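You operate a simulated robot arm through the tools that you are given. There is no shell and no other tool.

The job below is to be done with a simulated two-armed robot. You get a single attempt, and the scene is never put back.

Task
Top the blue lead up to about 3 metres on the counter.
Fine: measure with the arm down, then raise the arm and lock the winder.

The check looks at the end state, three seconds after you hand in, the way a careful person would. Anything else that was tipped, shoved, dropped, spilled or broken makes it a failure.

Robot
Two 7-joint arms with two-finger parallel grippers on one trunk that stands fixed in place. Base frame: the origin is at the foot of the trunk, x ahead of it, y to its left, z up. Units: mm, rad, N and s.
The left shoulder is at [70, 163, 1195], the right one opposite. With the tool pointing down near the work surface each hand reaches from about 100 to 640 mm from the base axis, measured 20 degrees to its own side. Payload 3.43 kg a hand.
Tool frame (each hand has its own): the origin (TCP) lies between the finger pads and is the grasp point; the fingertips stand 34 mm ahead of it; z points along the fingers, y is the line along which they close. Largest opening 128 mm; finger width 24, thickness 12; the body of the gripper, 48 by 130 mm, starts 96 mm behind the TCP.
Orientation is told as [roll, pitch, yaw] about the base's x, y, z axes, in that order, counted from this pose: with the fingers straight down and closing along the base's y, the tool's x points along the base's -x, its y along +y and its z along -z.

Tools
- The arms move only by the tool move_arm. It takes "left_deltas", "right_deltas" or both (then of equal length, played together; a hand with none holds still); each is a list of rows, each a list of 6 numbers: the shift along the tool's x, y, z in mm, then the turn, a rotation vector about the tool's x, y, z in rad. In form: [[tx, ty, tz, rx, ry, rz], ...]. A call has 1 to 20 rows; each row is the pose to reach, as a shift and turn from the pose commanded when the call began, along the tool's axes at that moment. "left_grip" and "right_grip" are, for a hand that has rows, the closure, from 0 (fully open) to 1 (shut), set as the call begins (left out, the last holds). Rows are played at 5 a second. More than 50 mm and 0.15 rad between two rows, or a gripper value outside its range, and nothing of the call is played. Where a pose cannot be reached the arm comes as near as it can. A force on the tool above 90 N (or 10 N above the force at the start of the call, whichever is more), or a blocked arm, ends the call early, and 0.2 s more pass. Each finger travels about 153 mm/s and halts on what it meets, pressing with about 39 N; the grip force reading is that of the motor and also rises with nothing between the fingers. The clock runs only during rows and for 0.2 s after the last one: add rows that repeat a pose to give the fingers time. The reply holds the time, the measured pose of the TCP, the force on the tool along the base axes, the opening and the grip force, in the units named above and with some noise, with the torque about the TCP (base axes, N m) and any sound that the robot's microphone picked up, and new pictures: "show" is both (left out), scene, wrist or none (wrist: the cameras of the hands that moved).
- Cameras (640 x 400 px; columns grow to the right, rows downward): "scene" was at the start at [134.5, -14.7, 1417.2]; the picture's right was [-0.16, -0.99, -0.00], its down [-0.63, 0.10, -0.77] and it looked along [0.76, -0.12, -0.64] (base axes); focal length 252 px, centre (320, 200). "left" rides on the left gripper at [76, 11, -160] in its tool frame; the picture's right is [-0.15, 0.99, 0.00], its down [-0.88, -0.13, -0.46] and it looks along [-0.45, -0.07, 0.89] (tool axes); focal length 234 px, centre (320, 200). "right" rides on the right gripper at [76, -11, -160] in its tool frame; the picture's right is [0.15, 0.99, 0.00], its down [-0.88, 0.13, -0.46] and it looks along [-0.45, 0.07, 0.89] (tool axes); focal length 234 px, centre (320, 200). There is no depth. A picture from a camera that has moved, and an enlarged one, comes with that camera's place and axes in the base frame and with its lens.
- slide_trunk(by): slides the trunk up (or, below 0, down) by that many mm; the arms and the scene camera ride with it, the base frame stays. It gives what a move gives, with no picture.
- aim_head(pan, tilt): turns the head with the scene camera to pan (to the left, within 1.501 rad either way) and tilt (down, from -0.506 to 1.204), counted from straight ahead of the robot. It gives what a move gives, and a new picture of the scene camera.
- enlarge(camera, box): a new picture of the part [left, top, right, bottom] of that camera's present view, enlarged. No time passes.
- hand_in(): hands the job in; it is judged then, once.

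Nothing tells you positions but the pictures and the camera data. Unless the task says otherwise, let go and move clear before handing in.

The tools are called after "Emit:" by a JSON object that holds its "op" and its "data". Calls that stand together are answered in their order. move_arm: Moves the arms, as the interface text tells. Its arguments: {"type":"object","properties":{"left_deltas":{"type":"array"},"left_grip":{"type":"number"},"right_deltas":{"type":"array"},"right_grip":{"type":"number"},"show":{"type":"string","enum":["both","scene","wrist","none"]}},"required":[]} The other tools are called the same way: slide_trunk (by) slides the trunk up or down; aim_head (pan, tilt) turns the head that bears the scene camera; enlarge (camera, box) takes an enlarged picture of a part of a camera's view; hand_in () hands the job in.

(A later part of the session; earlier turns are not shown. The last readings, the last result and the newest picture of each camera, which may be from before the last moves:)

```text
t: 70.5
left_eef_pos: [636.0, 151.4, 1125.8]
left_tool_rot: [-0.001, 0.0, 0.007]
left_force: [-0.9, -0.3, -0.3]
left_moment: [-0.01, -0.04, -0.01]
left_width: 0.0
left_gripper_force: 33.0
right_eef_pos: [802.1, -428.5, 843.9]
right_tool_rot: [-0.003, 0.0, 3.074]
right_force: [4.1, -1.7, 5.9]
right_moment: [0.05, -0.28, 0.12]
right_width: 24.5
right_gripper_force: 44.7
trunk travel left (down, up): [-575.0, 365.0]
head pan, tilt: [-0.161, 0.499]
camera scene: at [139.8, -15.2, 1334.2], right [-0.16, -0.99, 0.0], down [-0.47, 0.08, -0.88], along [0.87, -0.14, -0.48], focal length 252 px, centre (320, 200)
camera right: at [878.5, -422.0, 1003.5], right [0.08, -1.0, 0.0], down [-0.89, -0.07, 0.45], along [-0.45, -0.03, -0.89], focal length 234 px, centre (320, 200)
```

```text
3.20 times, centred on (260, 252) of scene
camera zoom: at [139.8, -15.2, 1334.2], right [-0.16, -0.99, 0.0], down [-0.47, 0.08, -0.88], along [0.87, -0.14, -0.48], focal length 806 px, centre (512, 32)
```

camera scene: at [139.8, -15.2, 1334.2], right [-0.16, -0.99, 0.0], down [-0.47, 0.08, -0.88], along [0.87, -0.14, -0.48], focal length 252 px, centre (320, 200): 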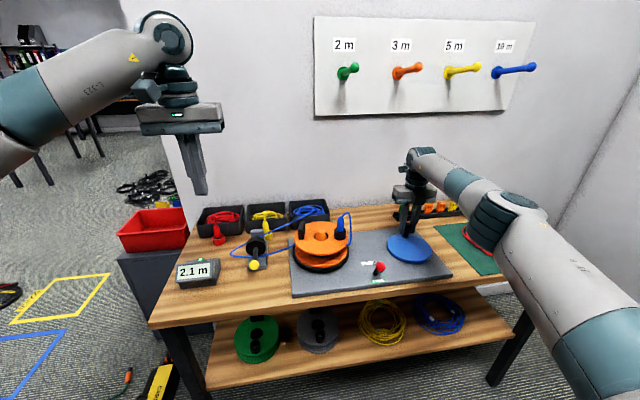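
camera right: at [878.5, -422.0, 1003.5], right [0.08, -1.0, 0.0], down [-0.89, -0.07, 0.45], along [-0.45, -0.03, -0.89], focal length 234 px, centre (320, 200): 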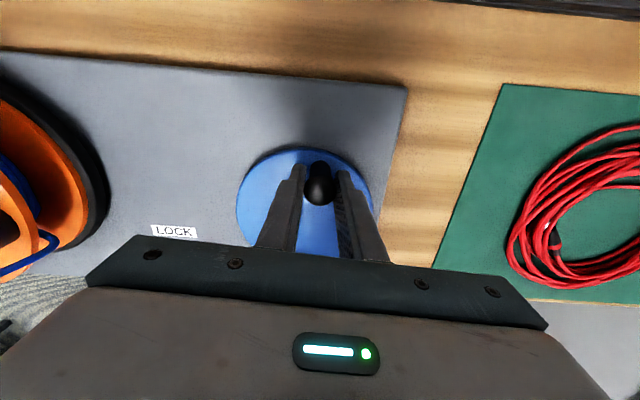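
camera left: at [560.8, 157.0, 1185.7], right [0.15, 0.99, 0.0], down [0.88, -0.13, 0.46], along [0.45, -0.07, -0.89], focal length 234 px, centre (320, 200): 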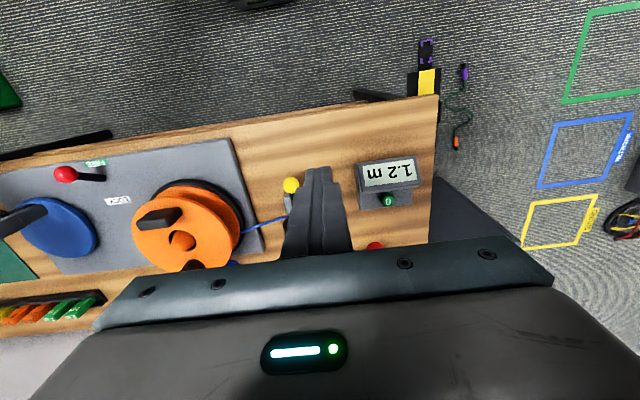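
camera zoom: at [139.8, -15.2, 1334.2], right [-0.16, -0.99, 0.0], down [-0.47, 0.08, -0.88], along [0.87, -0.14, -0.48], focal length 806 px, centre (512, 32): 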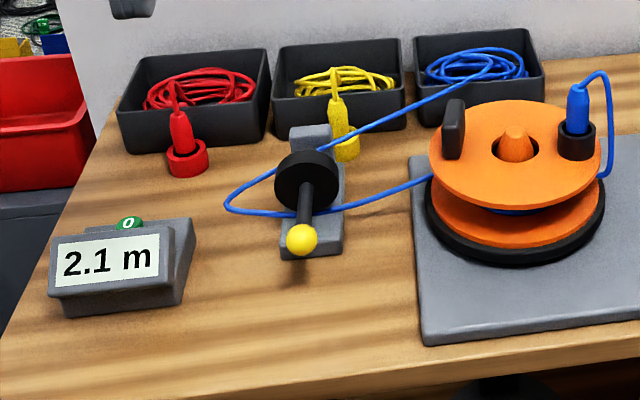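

It now reads 2.1 m with almost no strain, and the knob stays centred. I'll continue another 1.05 rad on the same circle.

Emit:
{"op": "move_arm", "data": {"right_deltas": [[0.6, -8.2, 0, 0, 0, -0.149], [0, -16.4, 0, 0, 0, -0.298], [-1.9, -24.4, 0, 0, 0, -0.447], [-4.9, -32.0, 0, 0, 0, -0.596], [-9.1, -39.1, 0, 0, 0, -0.745], [-14.2, -45.5, 0, 0, 0, -0.894], [-20.3, -51.0, 0, 0, 0, -1.043], [-20.3, -51.0, 0, 0, 0, -1.043]], "right_grip": 1.0, "show": "both"}}

Emit:
{"op": "enlarge", "data": {"camera": "right", "box": [220, 120, 420, 260]}}

Emit:
{"op": "enlarge", "data": {"camera": "scene", "box": [160, 190, 360, 315]}}

```text
t: 72.3
left_eef_pos: [635.5, 151.9, 1126.9]
left_tool_rot: [-0.001, 0.001, 0.008]
left_force: [0.4, 0.1, -0.5]
left_moment: [0.01, 0.0, 0.01]
left_width: 0.0
left_gripper_force: 33.4
right_eef_pos: [783.7, -375.2, 842.7]
right_tool_rot: [-0.004, 0.001, -2.166]
right_force: [-3.6, 3.0, 4.0]
right_moment: [0.15, 0.01, -0.25]
right_width: 24.3
right_gripper_force: 45.0
trunk travel left (down, up): [-575.0, 365.0]
head pan, tilt: [-0.161, 0.499]
camera scene: at [139.1, -14.7, 1334.1], right [-0.16, -0.99, 0.0], down [-0.47, 0.08, -0.88], along [0.87, -0.14, -0.48], focal length 252 px, centre (320, 200)
camera right: at [817.7, -306.1, 1003.2], right [0.9, -0.43, 0.0], down [-0.38, -0.8, 0.46], along [-0.2, -0.41, -0.89], focal length 234 px, centre (320, 200)
```

scene: 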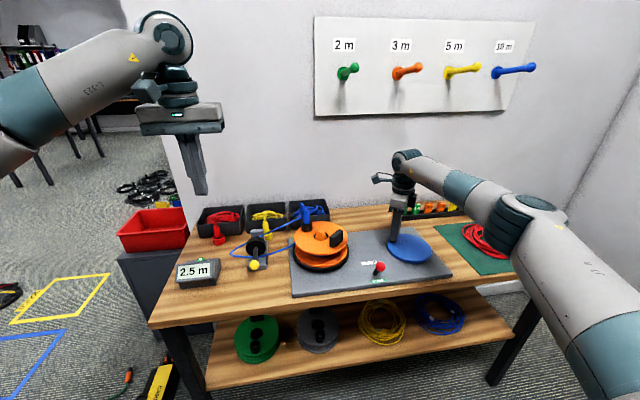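
right: 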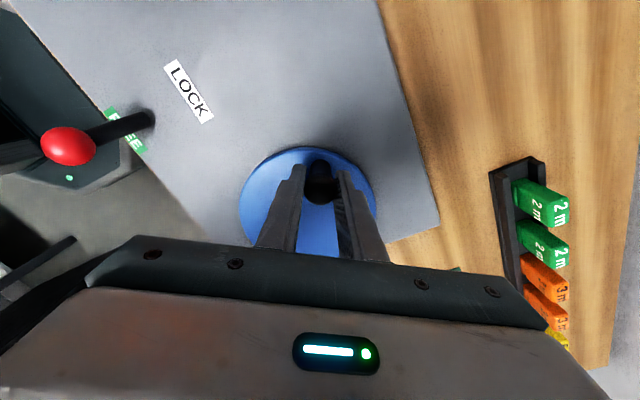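

```text
2.86 times, centred on (320, 190) of right
camera zoom: at [817.7, -306.1, 1003.2], right [0.9, -0.43, 0.0], down [-0.38, -0.8, 0.46], along [-0.2, -0.41, -0.89], focal length 669 px, centre (320, 229)
```

zoom: 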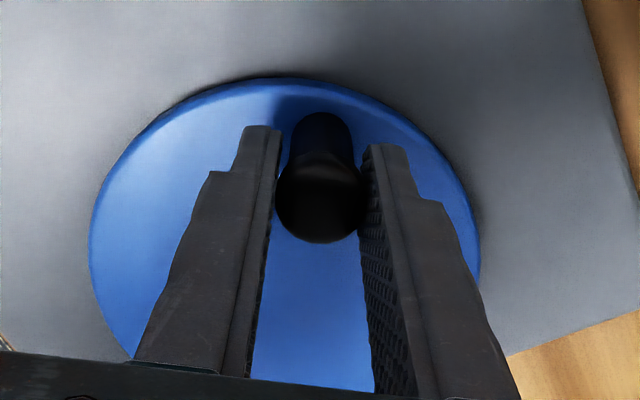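

```text
3.20 times, centred on (260, 252) of scene
camera zoom: at [139.1, -14.7, 1334.1], right [-0.16, -0.99, 0.0], down [-0.47, 0.08, -0.88], along [0.87, -0.14, -0.48], focal length 806 px, centre (512, 32)
```

zoom: 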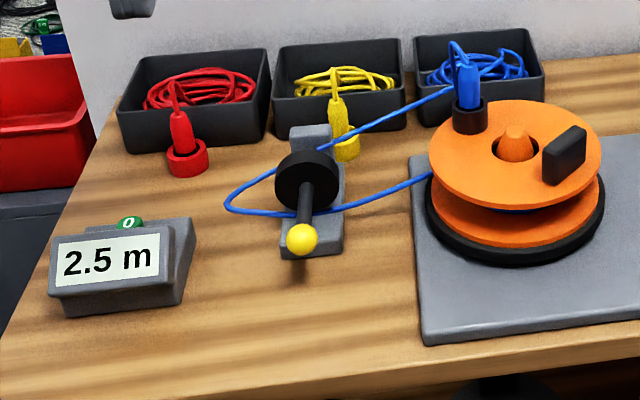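

It reads 2.5 m and the knob is still centred with little force. I'll go another 0.9 rad, then approach 3.0 m finely.

Emit:
{"op": "move_arm", "data": {"right_deltas": [[0.6, -8.2, 0, 0, 0, -0.149], [0, -16.4, 0, 0, 0, -0.298], [-1.9, -24.4, 0, 0, 0, -0.447], [-4.9, -32.0, 0, 0, 0, -0.596], [-9.1, -39.1, 0, 0, 0, -0.745], [-14.2, -45.5, 0, 0, 0, -0.894], [-14.2, -45.5, 0, 0, 0, -0.894]], "right_grip": 1.0, "show": "both"}}

Emit:
{"op": "enlarge", "data": {"camera": "right", "box": [220, 120, 420, 260]}}

Emit:
{"op": "enlarge", "data": {"camera": "scene", "box": [160, 190, 360, 315]}}

```text
t: 73.9
left_eef_pos: [636.3, 150.9, 1127.9]
left_tool_rot: [0.0, -0.001, 0.008]
left_force: [0.4, 0.1, -0.4]
left_moment: [0.04, -0.01, 0.0]
left_width: 0.0
left_gripper_force: 33.0
right_eef_pos: [739.4, -361.8, 842.5]
right_tool_rot: [-0.001, 0.003, -1.272]
right_force: [-0.4, -2.5, 0.4]
right_moment: [0.24, 0.08, -0.04]
right_width: 24.4
right_gripper_force: 44.6
trunk travel left (down, up): [-575.0, 365.0]
head pan, tilt: [-0.161, 0.499]
camera scene: at [140.0, -15.7, 1334.1], right [-0.16, -0.99, 0.0], down [-0.47, 0.08, -0.88], along [0.87, -0.14, -0.48], focal length 252 px, centre (320, 200)
camera right: at [706.2, -294.5, 1003.5], right [0.9, 0.43, 0.0], down [0.38, -0.8, 0.45], along [0.19, -0.41, -0.89], focal length 234 px, centre (320, 200)
```

scene: 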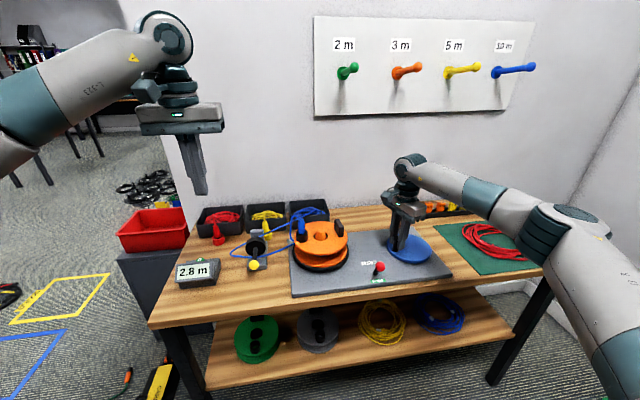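
right: 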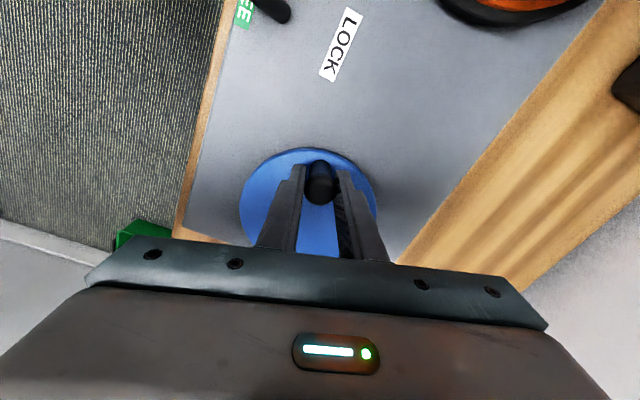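

```text
2.86 times, centred on (320, 190) of right
camera zoom: at [706.2, -294.5, 1003.5], right [0.9, 0.43, 0.0], down [0.38, -0.8, 0.45], along [0.19, -0.41, -0.89], focal length 669 px, centre (320, 229)
```

zoom: 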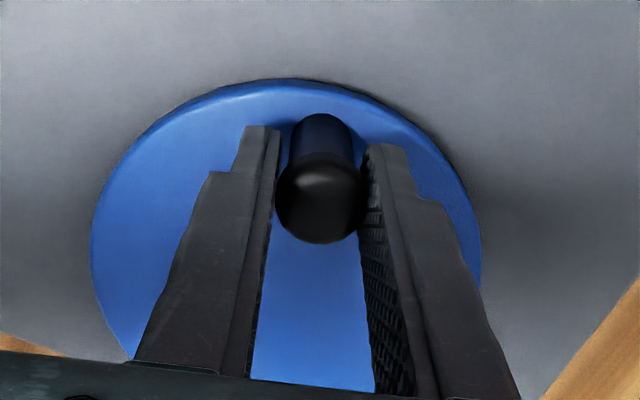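

```text
3.20 times, centred on (260, 252) of scene
camera zoom: at [140.0, -15.7, 1334.1], right [-0.16, -0.99, 0.0], down [-0.47, 0.08, -0.88], along [0.87, -0.14, -0.48], focal length 806 px, centre (512, 32)
```

zoom: 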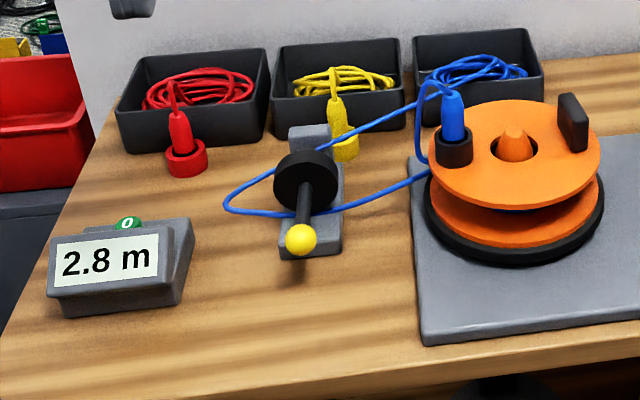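

It reads 2.8 m. I'll wind 0.5 rad more at a slower pace and check.

Emit:
{"op": "move_arm", "data": {"right_deltas": [[0.5, -5.5, 0, 0, 0, -0.1], [0.5, -10.9, 0, 0, 0, -0.2], [0, -16.4, 0, 0, 0, -0.3], [-1.1, -21.7, 0, 0, 0, -0.4], [-2.8, -27.0, 0, 0, 0, -0.5], [-2.8, -27.0, 0, 0, 0, -0.5]], "right_grip": 1.0, "show": "both"}}

Emit:
{"op": "enlarge", "data": {"camera": "scene", "box": [160, 190, 360, 315]}}

```text
t: 75.3
left_eef_pos: [635.2, 150.2, 1126.3]
left_tool_rot: [0.002, 0.002, 0.006]
left_force: [0.6, 0.7, -0.4]
left_moment: [0.01, 0.02, 0.04]
left_width: 0.0
left_gripper_force: 32.9
right_eef_pos: [714.6, -374.3, 843.8]
right_tool_rot: [-0.002, 0.003, -0.774]
right_force: [4.3, -0.1, -3.3]
right_moment: [-0.32, -0.22, 0.15]
right_width: 24.4
right_gripper_force: 45.2
trunk travel left (down, up): [-575.0, 365.0]
head pan, tilt: [-0.161, 0.499]
camera scene: at [140.9, -15.6, 1334.0], right [-0.16, -0.99, 0.0], down [-0.47, 0.08, -0.88], along [0.87, -0.14, -0.48], focal length 252 px, centre (320, 200)
camera right: at [653.0, -329.7, 1003.5], right [0.59, 0.81, 0.0], down [0.72, -0.52, 0.45], along [0.37, -0.27, -0.89], focal length 234 px, centre (320, 200)
```

scene: 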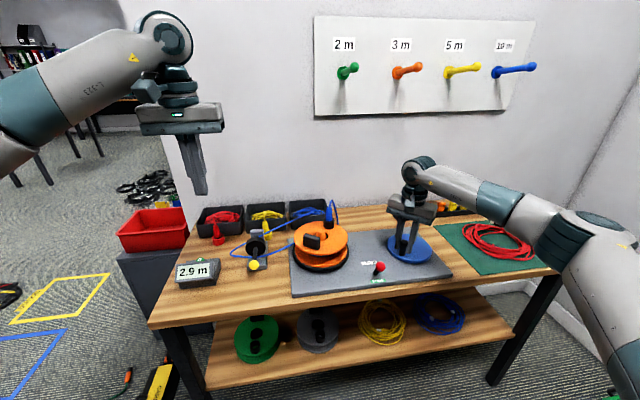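
right: 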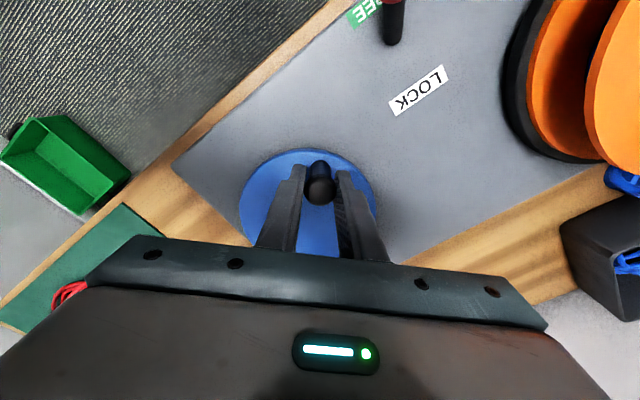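

```text
3.20 times, centred on (260, 252) of scene
camera zoom: at [140.9, -15.6, 1334.0], right [-0.16, -0.99, 0.0], down [-0.47, 0.08, -0.88], along [0.87, -0.14, -0.48], focal length 806 px, centre (512, 32)
```

zoom: 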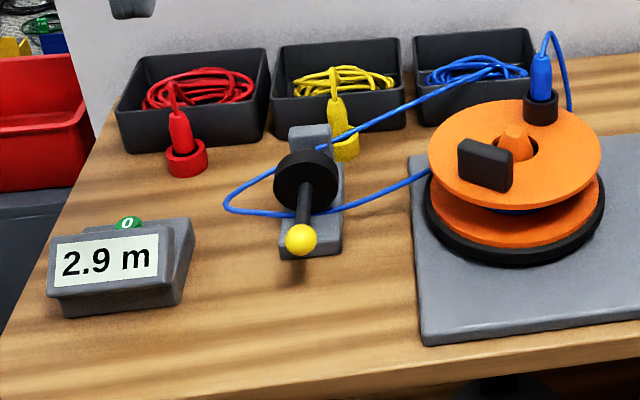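

It reads 2.9 m, and I estimate about 2.93. I'll wind 0.22 rad more to land near 3.0.

Emit:
{"op": "move_arm", "data": {"right_deltas": [[0.3, -3.3, 0, 0, 0, -0.06], [0.5, -6.6, 0, 0, 0, -0.12], [0.5, -9.3, 0, 0, 0, -0.17], [0.4, -12.0, 0, 0, 0, -0.22], [0.4, -12.0, 0, 0, 0, -0.22]], "right_grip": 1.0, "show": "both"}}

Emit:
{"op": "enlarge", "data": {"camera": "scene", "box": [160, 190, 360, 315]}}

```text
t: 76.5
left_eef_pos: [636.8, 150.6, 1126.0]
left_tool_rot: [0.0, 0.0, 0.006]
left_force: [0.2, 0.1, -0.3]
left_moment: [-0.02, 0.0, 0.02]
left_width: 0.1
left_gripper_force: 32.7
right_eef_pos: [708.1, -383.4, 844.1]
right_tool_rot: [0.0, 0.001, -0.555]
right_force: [13.5, -8.3, 7.1]
right_moment: [0.06, 0.11, 0.1]
right_width: 24.2
right_gripper_force: 44.9
trunk travel left (down, up): [-575.0, 365.0]
head pan, tilt: [-0.161, 0.499]
camera scene: at [141.1, -16.2, 1334.0], right [-0.16, -0.99, 0.0], down [-0.47, 0.08, -0.88], along [0.87, -0.14, -0.48], focal length 252 px, centre (320, 200)
camera right: at [636.3, -352.5, 1003.3], right [0.4, 0.92, 0.0], down [0.82, -0.35, 0.46], along [0.42, -0.18, -0.89], focal length 234 px, centre (320, 200)
```

scene: 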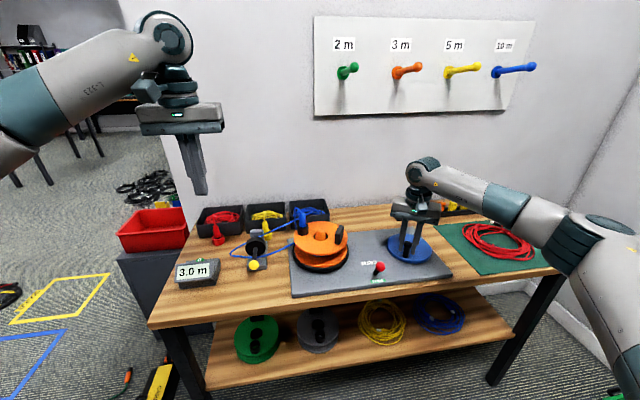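
right: 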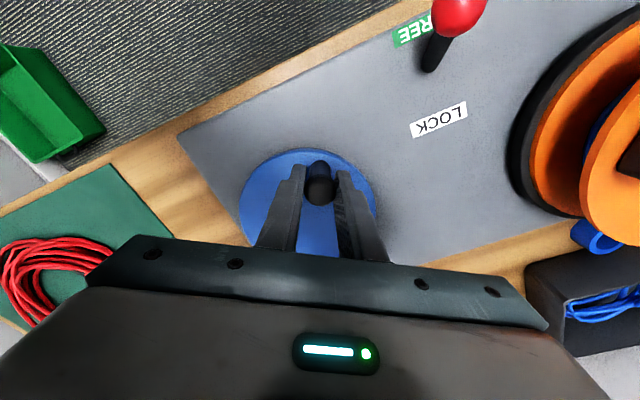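

```text
3.20 times, centred on (260, 252) of scene
camera zoom: at [141.1, -16.2, 1334.0], right [-0.16, -0.99, 0.0], down [-0.47, 0.08, -0.88], along [0.87, -0.14, -0.48], focal length 806 px, centre (512, 32)
```

zoom: 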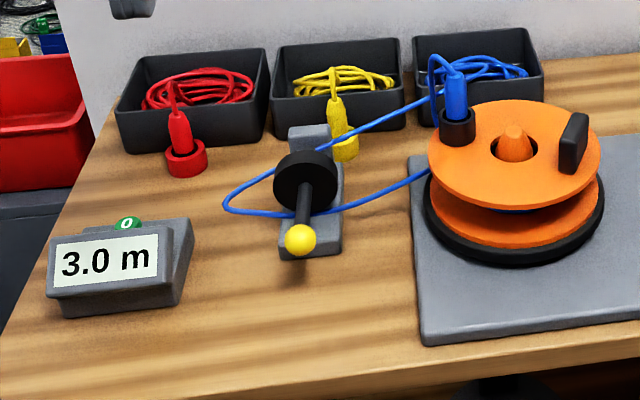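

The counter reads 3.0 m. I'll keep the right hand holding the crank for now and bring the left hand, half open, above the yellow knob at about (707, 84, 822).

Emit:
{"op": "move_arm", "data": {"left_deltas": [[-15, -14, 40, 0, 0, 0], [-30, -28, 80, 0, 0, 0], [-45, -42, 120, 0, 0, 0], [-60, -56, 160, 0, 0, 0], [-72, -66, 196, 0, 0, 0], [-72, -66, 196, 0, 0, 0]], "left_grip": 0.5, "show": "both"}}

Emit:
{"op": "enlarge", "data": {"camera": "left", "box": [220, 80, 420, 220]}}

Emit:
{"op": "enlarge", "data": {"camera": "scene", "box": [200, 190, 320, 290]}}

```text
t: 77.9
left_eef_pos: [710.7, 82.0, 931.1]
left_tool_rot: [0.001, 0.001, 0.007]
left_force: [-0.7, -0.2, -0.4]
left_moment: [0.02, -0.03, 0.01]
left_width: 64.1
left_gripper_force: 0.0
right_eef_pos: [706.8, -382.3, 842.8]
right_tool_rot: [0.001, 0.0, -0.556]
right_force: [20.1, -13.9, 12.8]
right_moment: [0.27, 0.44, 0.07]
right_width: 24.4
right_gripper_force: 44.7
trunk travel left (down, up): [-575.0, 365.0]
head pan, tilt: [-0.161, 0.499]
camera scene: at [141.2, -16.5, 1334.1], right [-0.16, -0.99, 0.0], down [-0.47, 0.08, -0.88], along [0.87, -0.14, -0.48], focal length 252 px, centre (320, 200)
camera left: at [634.4, 92.7, 1089.9], right [0.14, 0.99, 0.0], down [0.88, -0.12, 0.46], along [0.45, -0.06, -0.89], focal length 234 px, centre (320, 200)
```

scene: 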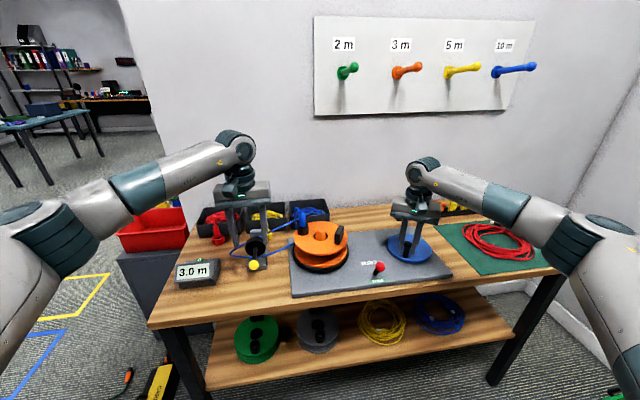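
left: 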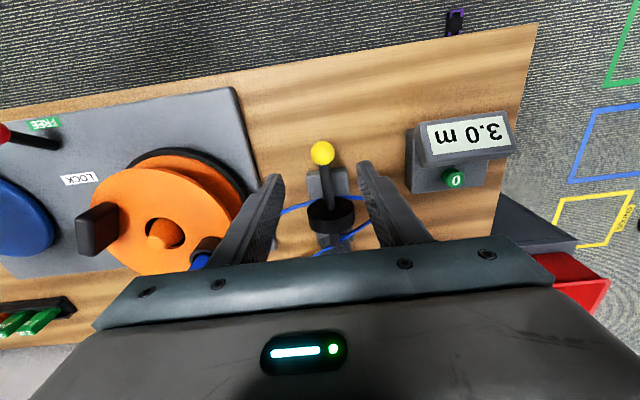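

```text
2.86 times, centred on (320, 150) of left
camera zoom: at [634.4, 92.7, 1089.9], right [0.14, 0.99, 0.0], down [0.88, -0.12, 0.46], along [0.45, -0.06, -0.89], focal length 669 px, centre (320, 343)
```

zoom: 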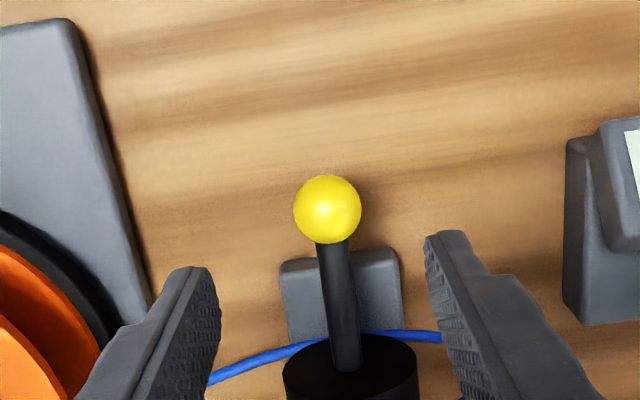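

```text
4.00 times, centred on (260, 240) of scene
camera zoom: at [141.2, -16.5, 1334.1], right [-0.16, -0.99, 0.0], down [-0.47, 0.08, -0.88], along [0.87, -0.14, -0.48], focal length 1008 px, centre (560, 40)
```

zoom: 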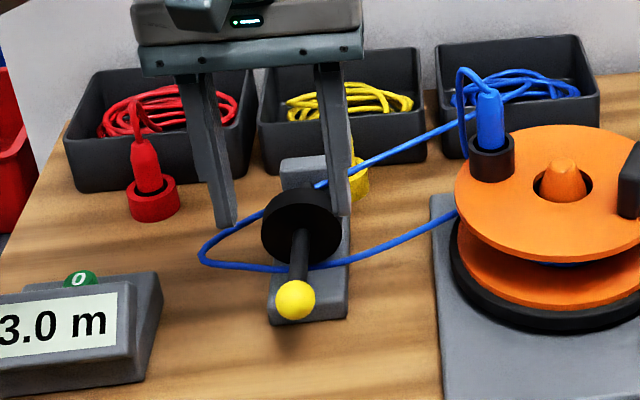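

The knob is at about (708.5, 84.5, 826), between the open fingers. I'll descend around it and close.

Emit:
{"op": "move_arm", "data": {"left_deltas": [[2, 2.5, 40, 0, 0, 0], [2, 2.5, 80, 0, 0, 0], [2, 2.5, 100, 0, 0, 0], [2, 2.5, 107, 0, 0, 0], [2, 2.5, 107, 0, 0, 0]], "left_grip": 0.5, "show": "wrist"}}

Emit:
{"op": "enlarge", "data": {"camera": "left", "box": [220, 110, 420, 250]}}

```text
t: 79.1
left_eef_pos: [706.3, 86.1, 824.0]
left_tool_rot: [0.001, 0.003, 0.007]
left_force: [-0.6, -0.4, -0.6]
left_moment: [-0.04, 0.0, -0.01]
left_width: 63.9
left_gripper_force: 0.0
right_eef_pos: [706.8, -382.3, 843.7]
right_tool_rot: [0.0, 0.001, -0.554]
right_force: [20.6, -15.2, 15.9]
right_moment: [0.11, 0.07, 0.07]
right_width: 24.3
right_gripper_force: 44.9
trunk travel left (down, up): [-575.0, 365.0]
head pan, tilt: [-0.161, 0.499]
camera left: at [630.6, 97.3, 983.2], right [0.14, 0.99, 0.0], down [0.88, -0.12, 0.45], along [0.45, -0.06, -0.89], focal length 234 px, centre (320, 200)
```

left: 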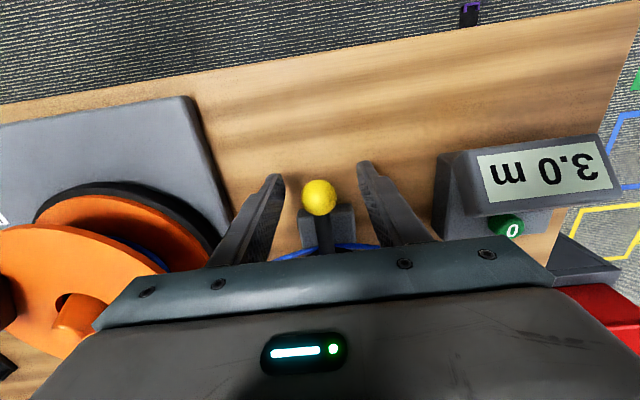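

```text
2.86 times, centred on (320, 180) of left
camera zoom: at [630.6, 97.3, 983.2], right [0.14, 0.99, 0.0], down [0.88, -0.12, 0.45], along [0.45, -0.06, -0.89], focal length 669 px, centre (320, 257)
```

zoom: 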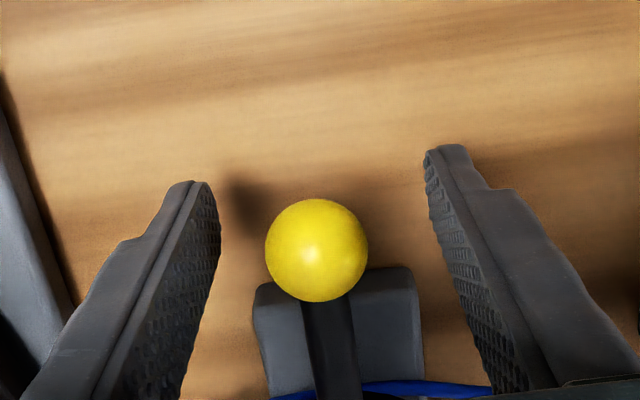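

The knob is nearly centred. I'll shift 3 mm and close on it.

Emit:
{"op": "move_arm", "data": {"left_deltas": [[-3, -1, 0, 0, 0, 0], [-3, -1, 0, 0, 0, 0]], "left_grip": 0.5, "show": "none"}}

Emit:
{"op": "move_arm", "data": {"left_deltas": [[0, 0, 0, 0, 0, 0], [0, 0, 0, 0, 0, 0], [0, 0, 0, 0, 0, 0]], "left_grip": 1.0, "show": "scene"}}

```text
t: 79.7
left_eef_pos: [709.5, 85.6, 824.2]
left_tool_rot: [-0.001, 0.001, 0.007]
left_force: [0.4, 0.7, 0.5]
left_moment: [0.01, -0.01, 0.0]
left_width: 63.8
left_gripper_force: 0.0
right_eef_pos: [706.8, -382.0, 843.5]
right_tool_rot: [0.001, 0.003, -0.554]
right_force: [22.4, -15.3, 16.8]
right_moment: [0.06, 0.0, 0.06]
right_width: 24.4
right_gripper_force: 44.6
trunk travel left (down, up): [-575.0, 365.0]
head pan, tilt: [-0.161, 0.499]
```

```text
t: 80.5
left_eef_pos: [709.1, 84.8, 824.8]
left_tool_rot: [0.0, 0.0, 0.006]
left_force: [4.5, -6.9, -1.2]
left_moment: [-0.01, 0.11, -0.01]
left_width: 26.8
left_gripper_force: 45.2
right_eef_pos: [707.0, -382.5, 843.6]
right_tool_rot: [0.003, 0.002, -0.555]
right_force: [20.5, -11.7, 17.3]
right_moment: [-0.31, -0.59, 0.12]
right_width: 24.3
right_gripper_force: 45.0
trunk travel left (down, up): [-575.0, 365.0]
head pan, tilt: [-0.161, 0.499]
camera scene: at [141.0, -16.6, 1334.0], right [-0.16, -0.99, 0.0], down [-0.47, 0.08, -0.88], along [0.87, -0.14, -0.48], focal length 252 px, centre (320, 200)
```

scene: 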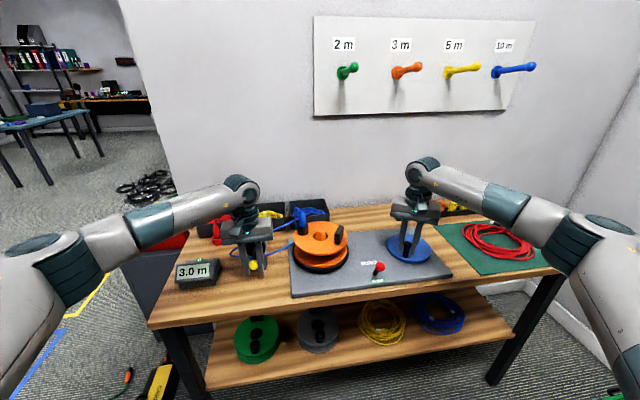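

I have the knob. I'll raise the arm along its arc to about 24° first.

Emit:
{"op": "move_arm", "data": {"left_deltas": [[-0.6, 0, -6, 0, 0, 0], [-1.5, 0, -13.4, 0, 0, 0], [-2.8, 0, -20, 0, 0, 0], [-4.2, 0, -26.7, 0, 0, 0], [-6, 0, -33, 0, 0, 0], [-8, 0, -39.7, 0, 0, 0], [-10.4, 0, -46, 0, 0, 0], [-13, 0, -52.2, 0, 0, 0], [-13, 0, -52.2, 0, 0, 0]], "left_grip": 1.0, "show": "both"}}

Emit:
{"op": "enlarge", "data": {"camera": "scene", "box": [160, 190, 320, 290]}}

```text
t: 82.5
left_eef_pos: [721.9, 85.9, 875.5]
left_tool_rot: [0.001, -0.001, 0.008]
left_force: [-11.4, -11.6, -2.4]
left_moment: [-0.05, 0.98, 0.01]
left_width: 26.8
left_gripper_force: 45.0
right_eef_pos: [705.0, -383.4, 843.7]
right_tool_rot: [0.001, 0.003, -0.555]
right_force: [19.6, -9.6, 11.2]
right_moment: [-0.31, -0.65, 0.22]
right_width: 24.5
right_gripper_force: 45.8
trunk travel left (down, up): [-575.0, 365.0]
head pan, tilt: [-0.161, 0.499]
camera scene: at [140.0, -17.5, 1334.1], right [-0.16, -0.99, 0.0], down [-0.47, 0.08, -0.88], along [0.87, -0.14, -0.48], focal length 252 px, centre (320, 200)
camera left: at [646.8, 95.8, 1035.3], right [0.14, 0.99, 0.0], down [0.88, -0.13, 0.46], along [0.45, -0.06, -0.89], focal length 234 px, centre (320, 200)
```

scene: 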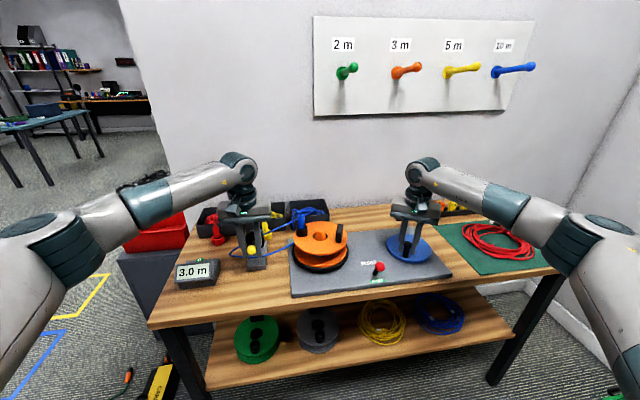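
left: 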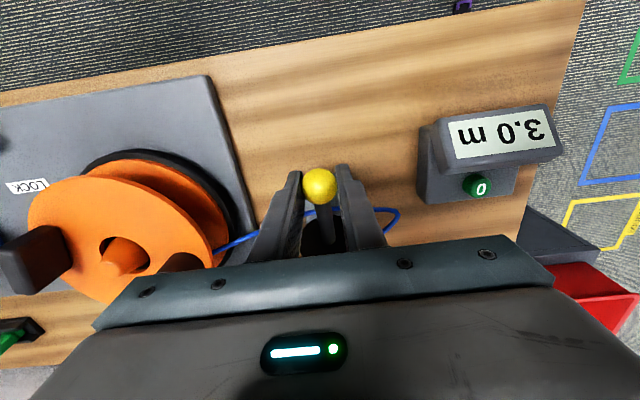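

```text
4.00 times, centred on (240, 240) of scene
camera zoom: at [140.0, -17.5, 1334.1], right [-0.16, -0.99, 0.0], down [-0.47, 0.08, -0.88], along [0.87, -0.14, -0.48], focal length 1008 px, centre (640, 40)
```

zoom: 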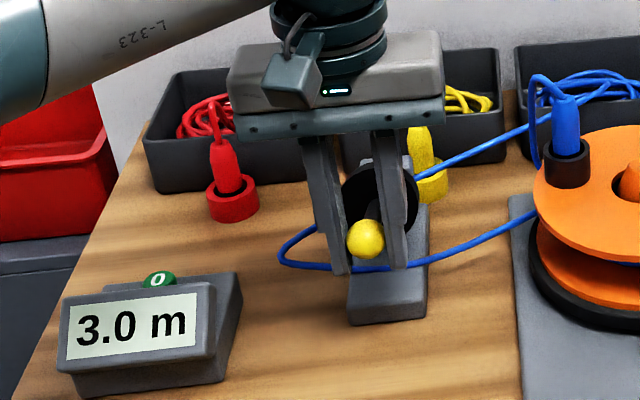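

It is rising well. I'll continue to the original raised position at about 40°.

Emit:
{"op": "move_arm", "data": {"left_deltas": [[-1.3, 0, -6, 0, 0, 0], [-4.5, 0, -12.1, 0, 0, 0], [-8, 0, -18, 0, 0, 0], [-11.6, 0, -23.7, 0, 0, 0], [-15.5, 0, -29, 0, 0, 0], [-19.6, 0, -34.5, 0, 0, 0], [-21.5, 0, -37.5, 0, 0, 0], [-21.5, 0, -37.5, 0, 0, 0]], "left_grip": 1.0, "show": "both"}}

Emit:
{"op": "enlarge", "data": {"camera": "scene", "box": [160, 190, 320, 290]}}

```text
t: 84.3
left_eef_pos: [743.9, 84.5, 914.4]
left_tool_rot: [0.002, 0.0, 0.007]
left_force: [-10.3, -18.8, -0.9]
left_moment: [-0.11, 1.1, 0.09]
left_width: 26.8
left_gripper_force: 44.8
right_eef_pos: [705.9, -382.1, 842.7]
right_tool_rot: [0.003, 0.001, -0.553]
right_force: [12.8, -4.6, 9.0]
right_moment: [-0.24, -0.48, 0.19]
right_width: 24.4
right_gripper_force: 45.5
trunk travel left (down, up): [-575.0, 365.0]
head pan, tilt: [-0.161, 0.499]
camera scene: at [139.6, -18.1, 1334.1], right [-0.16, -0.99, 0.0], down [-0.47, 0.08, -0.88], along [0.87, -0.14, -0.48], focal length 252 px, centre (320, 200)
camera left: at [667.7, 95.8, 1073.7], right [0.14, 0.99, 0.0], down [0.88, -0.13, 0.46], along [0.45, -0.06, -0.89], focal length 234 px, centre (320, 200)
```

scene: 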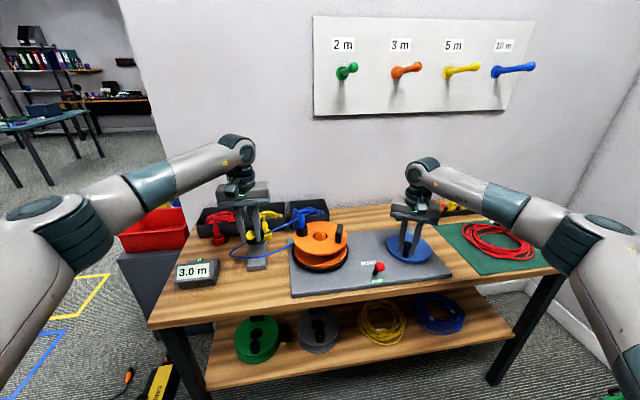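
left: 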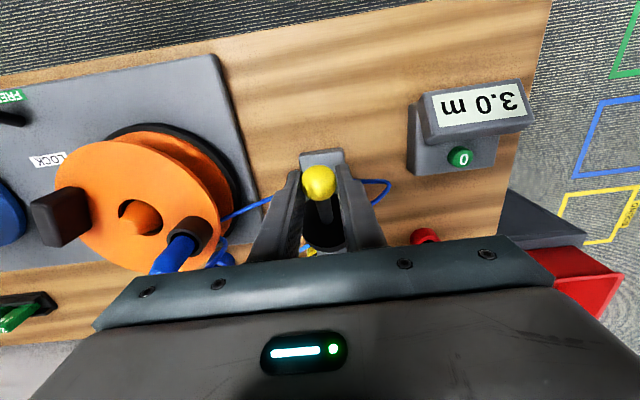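

```text
4.00 times, centred on (240, 240) of scene
camera zoom: at [139.6, -18.1, 1334.1], right [-0.16, -0.99, 0.0], down [-0.47, 0.08, -0.88], along [0.87, -0.14, -0.48], focal length 1008 px, centre (640, 40)
```

zoom: 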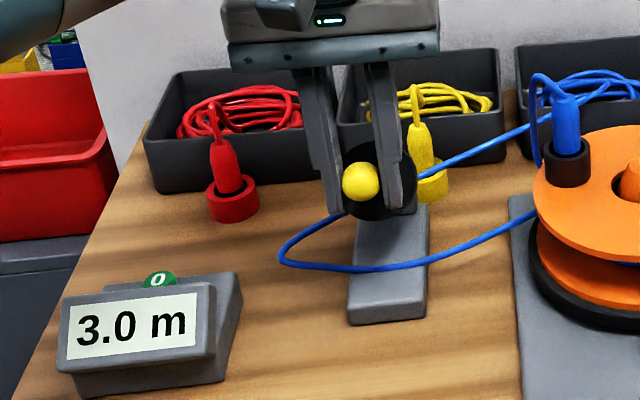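

The knob is back at its original raised position of about (744, 85, 914). I'll nudge it 3 mm further, ease the side strain, then open and see whether it stays up.

Emit:
{"op": "move_arm", "data": {"left_deltas": [[-1, -1.5, -2, 0, 0, 0], [-1.5, -2, -3, 0, 0, 0], [-1.5, -2, -3, 0, 0, 0]], "left_grip": 1.0, "show": "none"}}

Emit:
{"op": "move_arm", "data": {"left_deltas": [[0, 0, 0, 0, 0, 0], [0, 0, 0, 0, 0, 0], [0, 0, 0, 0, 0, 0]], "left_grip": 0.5, "show": "both"}}

Emit:
{"op": "enlarge", "data": {"camera": "scene", "box": [160, 190, 320, 290]}}

```text
t: 85.1
left_eef_pos: [744.7, 83.9, 917.4]
left_tool_rot: [0.001, 0.001, 0.007]
left_force: [-7.3, -9.1, -4.6]
left_moment: [-0.05, 1.22, 0.08]
left_width: 26.9
left_gripper_force: 44.6
right_eef_pos: [707.0, -383.2, 843.1]
right_tool_rot: [0.001, 0.004, -0.555]
right_force: [9.1, -6.3, 6.1]
right_moment: [-0.15, -0.27, 0.02]
right_width: 24.8
right_gripper_force: 44.7
trunk travel left (down, up): [-575.0, 365.0]
head pan, tilt: [-0.161, 0.499]
```

```text
t: 85.9
left_eef_pos: [745.4, 84.6, 916.7]
left_tool_rot: [0.0, -0.002, 0.008]
left_force: [0.3, 0.2, -0.1]
left_moment: [0.03, -0.02, 0.0]
left_width: 63.9
left_gripper_force: 0.2
right_eef_pos: [706.8, -381.6, 843.2]
right_tool_rot: [0.0, 0.003, -0.558]
right_force: [7.2, -6.9, 3.2]
right_moment: [-0.11, 0.1, -0.13]
right_width: 24.4
right_gripper_force: 45.1
trunk travel left (down, up): [-575.0, 365.0]
head pan, tilt: [-0.161, 0.499]
camera scene: at [140.6, -16.2, 1334.0], right [-0.16, -0.99, 0.0], down [-0.47, 0.08, -0.88], along [0.87, -0.14, -0.48], focal length 252 px, centre (320, 200)
camera left: at [669.7, 95.9, 1075.5], right [0.14, 0.99, 0.0], down [0.88, -0.12, 0.46], along [0.45, -0.06, -0.89], focal length 234 px, centre (320, 200)
```

scene: 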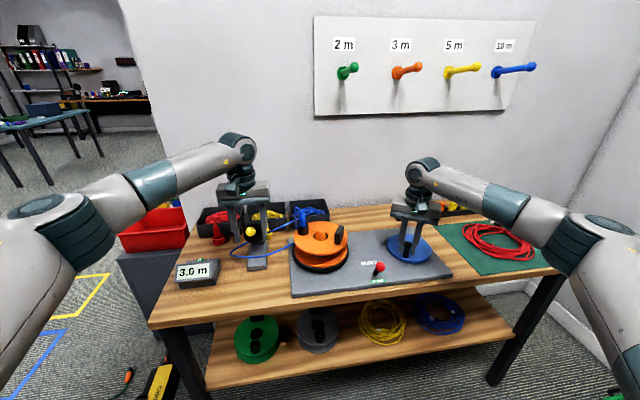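
left: 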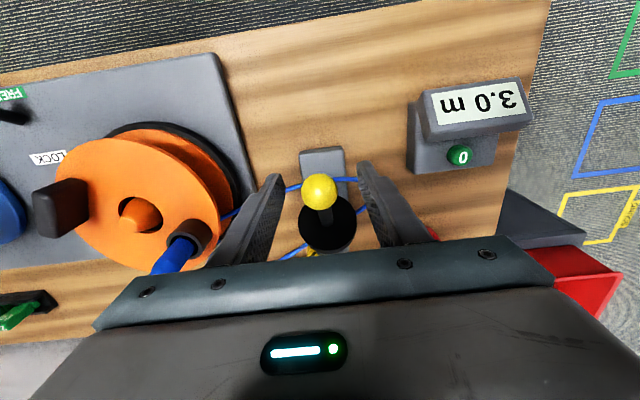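

```text
4.00 times, centred on (240, 240) of scene
camera zoom: at [140.6, -16.2, 1334.0], right [-0.16, -0.99, 0.0], down [-0.47, 0.08, -0.88], along [0.87, -0.14, -0.48], focal length 1008 px, centre (640, 40)
```

zoom: 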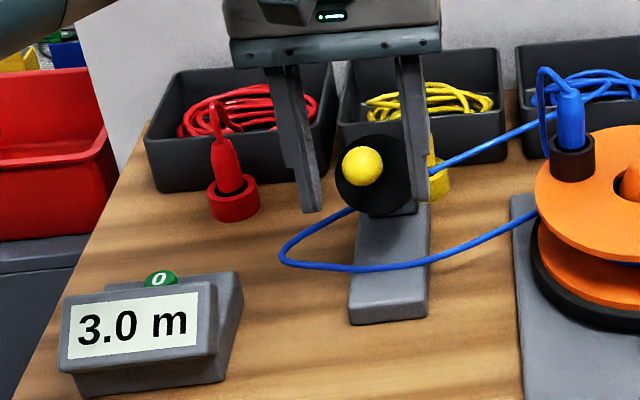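

The arm stays up at about (744, 84.5, 916) and the counter holds at 3.0 m. I'll lift the left hand straight up and clear.

Emit:
{"op": "move_arm", "data": {"left_deltas": [[0, 0, -40, 0, 0, 0], [0, 0, -80, 0, 0, 0], [0, 0, -120, 0, 0, 0], [30, 20, -150, 0, 0, 0], [60, 45, -170, 0, 0, 0], [90, 70, -180, 0, 0, 0], [90, 70, -180, 0, 0, 0]], "left_grip": 0.5, "show": "both"}}

Emit:
{"op": "enlarge", "data": {"camera": "scene", "box": [160, 190, 360, 315]}}

```text
t: 87.5
left_eef_pos: [654.1, 154.9, 1097.8]
left_tool_rot: [0.0, 0.003, 0.008]
left_force: [0.5, 0.6, 0.4]
left_moment: [0.02, -0.03, 0.0]
left_width: 64.1
left_gripper_force: 0.1
right_eef_pos: [705.6, -381.5, 843.7]
right_tool_rot: [0.001, 0.002, -0.553]
right_force: [3.8, -4.2, -1.8]
right_moment: [-0.33, -0.81, -0.02]
right_width: 24.5
right_gripper_force: 45.0
trunk travel left (down, up): [-575.0, 365.0]
head pan, tilt: [-0.161, 0.499]
camera scene: at [140.6, -16.3, 1334.0], right [-0.16, -0.99, 0.0], down [-0.47, 0.08, -0.88], along [0.87, -0.14, -0.48], focal length 252 px, centre (320, 200)
camera left: at [579.6, 166.1, 1256.1], right [0.14, 0.99, 0.0], down [0.88, -0.12, 0.45], along [0.45, -0.06, -0.89], focal length 234 px, centre (320, 200)
```

scene: 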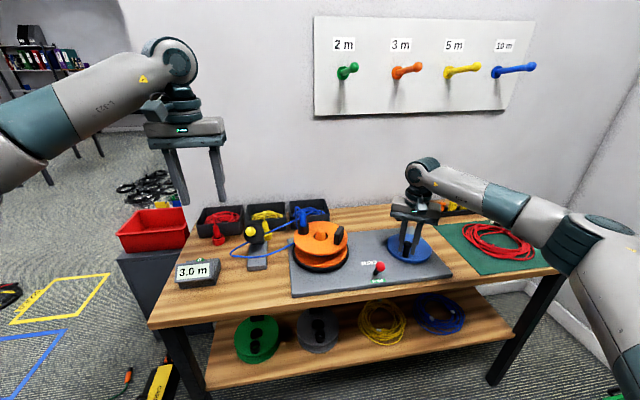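
left: 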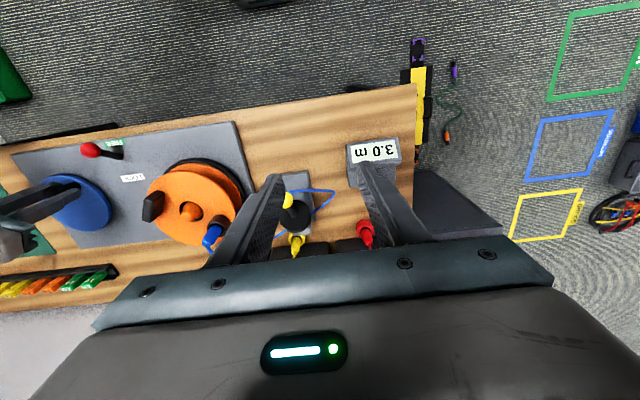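

```text
3.20 times, centred on (260, 252) of scene
camera zoom: at [140.6, -16.3, 1334.0], right [-0.16, -0.99, 0.0], down [-0.47, 0.08, -0.88], along [0.87, -0.14, -0.48], focal length 806 px, centre (512, 32)
```

zoom: 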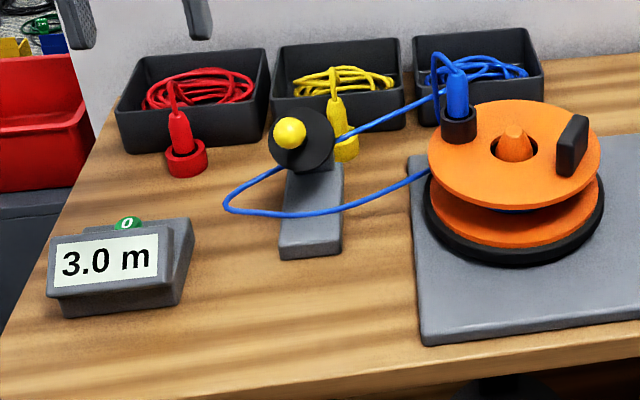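

The arm is up, the counter reads 3.0 m, and the strain on the right hand is tiny. I'll open the right hand in place first and check that the crank doesn't move.

Emit:
{"op": "move_arm", "data": {"right_deltas": [[0, 0, 0, 0, 0, 0], [0, 0, 0, 0, 0, 0], [0, 0, 0, 0, 0, 0]], "right_grip": 0.35, "show": "both"}}

Emit:
{"op": "enlarge", "data": {"camera": "scene", "box": [160, 190, 360, 315]}}

```text
t: 88.3
left_eef_pos: [655.1, 156.1, 1097.0]
left_tool_rot: [0.0, 0.0, 0.009]
left_force: [0.4, -0.5, -0.1]
left_moment: [0.01, -0.03, -0.02]
left_width: 64.1
left_gripper_force: 0.1
right_eef_pos: [705.0, -381.1, 842.4]
right_tool_rot: [0.0, 0.001, -0.557]
right_force: [-0.6, -0.9, 0.2]
right_moment: [0.01, 0.0, 0.02]
right_width: 83.2
right_gripper_force: 0.1
trunk travel left (down, up): [-575.0, 365.0]
head pan, tilt: [-0.161, 0.499]
camera scene: at [140.0, -15.3, 1334.1], right [-0.16, -0.99, 0.0], down [-0.47, 0.08, -0.88], along [0.87, -0.14, -0.48], focal length 252 px, centre (320, 200)
camera right: at [635.3, -351.2, 1003.6], right [0.4, 0.92, 0.0], down [0.82, -0.35, 0.45], along [0.42, -0.18, -0.89], focal length 234 px, centre (320, 200)
```

scene: 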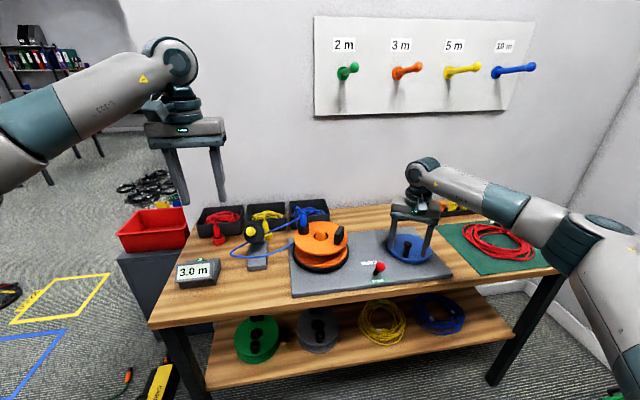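
right: 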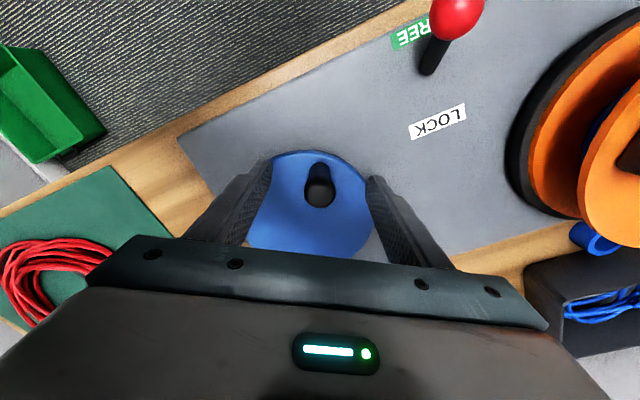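

```text
3.20 times, centred on (260, 252) of scene
camera zoom: at [140.0, -15.3, 1334.1], right [-0.16, -0.99, 0.0], down [-0.47, 0.08, -0.88], along [0.87, -0.14, -0.48], focal length 806 px, centre (512, 32)
```

zoom: 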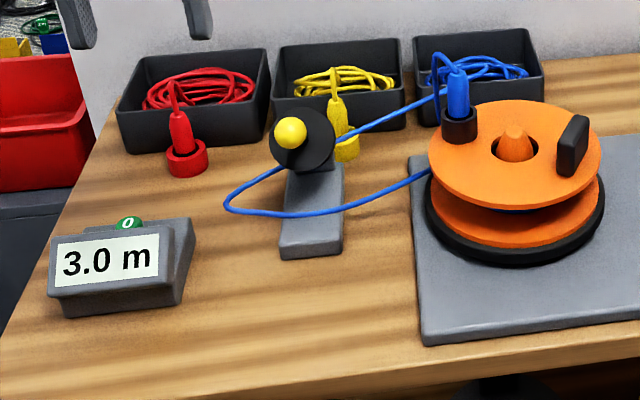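

Nothing moved. I'll lift the right hand straight up off the crank, then move in front of the lever with closed fingers.

Emit:
{"op": "move_arm", "data": {"right_deltas": [[0, 0, -40, 0, 0, 0], [0, 0, -80, 0, 0, 0], [0, 0, -110, 0, 0, 0], [0, 0, -110, 0, 0, 0]], "right_grip": 0.35, "show": "none"}}

Emit:
{"op": "move_arm", "data": {"right_deltas": [[38.7, 10, 0, 0, 0, -0.14], [77, 20, 0, 0, 0, -0.28], [116, 30, 0, 0, 0, -0.42], [154.7, 40.3, 0, 0, 0, -0.557], [154.7, 40.3, 0, 0, 0, -0.557]], "right_grip": 1.0, "show": "both"}}

Emit:
{"op": "enlarge", "data": {"camera": "scene", "box": [280, 200, 460, 312]}}

```text
t: 89.3
left_eef_pos: [655.6, 154.9, 1096.3]
left_tool_rot: [0.002, 0.001, 0.007]
left_force: [-0.6, 0.1, 0.1]
left_moment: [0.04, 0.02, 0.0]
left_width: 63.8
left_gripper_force: 0.0
right_eef_pos: [708.1, -382.0, 953.7]
right_tool_rot: [0.001, 0.001, -0.554]
right_force: [0.1, -0.2, 0.1]
right_moment: [0.05, 0.02, 0.02]
right_width: 83.2
right_gripper_force: 0.0
trunk travel left (down, up): [-575.0, 365.0]
head pan, tilt: [-0.161, 0.499]
```

```text
t: 90.5
left_eef_pos: [655.0, 153.6, 1097.5]
left_tool_rot: [0.0, 0.001, 0.007]
left_force: [-0.4, 0.3, -0.8]
left_moment: [0.03, -0.01, -0.01]
left_width: 64.0
left_gripper_force: 0.1
right_eef_pos: [596.4, -267.8, 952.6]
right_tool_rot: [0.0, 0.002, 0.003]
right_force: [-0.2, -0.3, -0.1]
right_moment: [0.02, -0.01, -0.01]
right_width: 0.0
right_gripper_force: 32.7
trunk travel left (down, up): [-575.0, 365.0]
head pan, tilt: [-0.161, 0.499]
camera scene: at [140.3, -16.0, 1334.1], right [-0.16, -0.99, 0.0], down [-0.47, 0.08, -0.88], along [0.87, -0.14, -0.48], focal length 252 px, centre (320, 200)
camera right: at [520.7, -278.5, 1112.9], right [-0.15, 0.99, 0.0], down [0.88, 0.13, 0.45], along [0.45, 0.07, -0.89], focal length 234 px, centre (320, 200)
```

scene: 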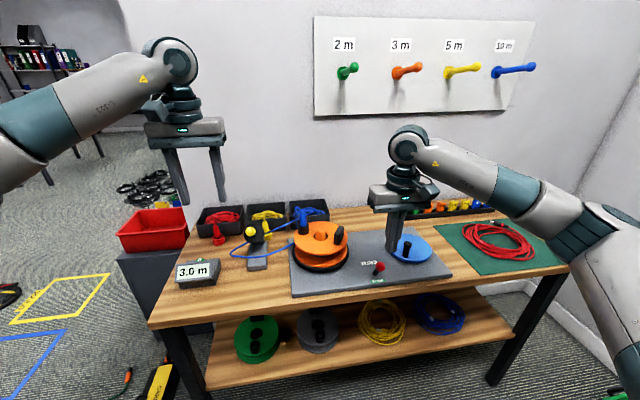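
right: 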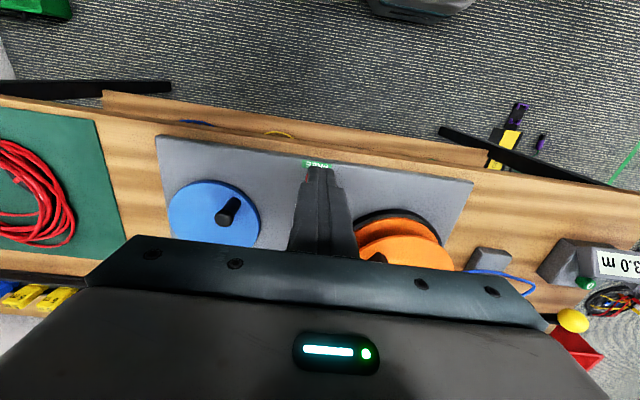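

```text
3.56 times, centred on (370, 256) of scene
camera zoom: at [140.3, -16.0, 1334.1], right [-0.16, -0.99, 0.0], down [-0.47, 0.08, -0.88], along [0.87, -0.14, -0.48], focal length 896 px, centre (142, 1)
```

zoom: 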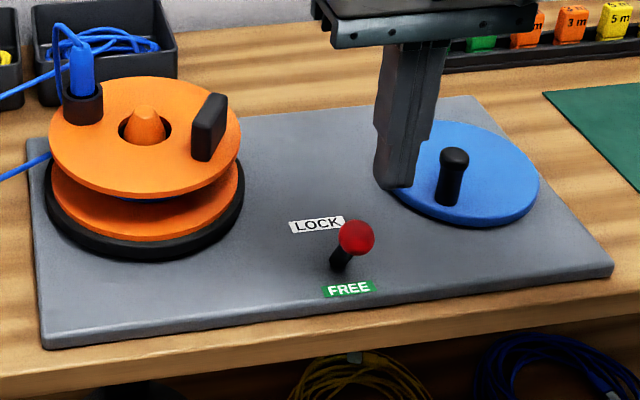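

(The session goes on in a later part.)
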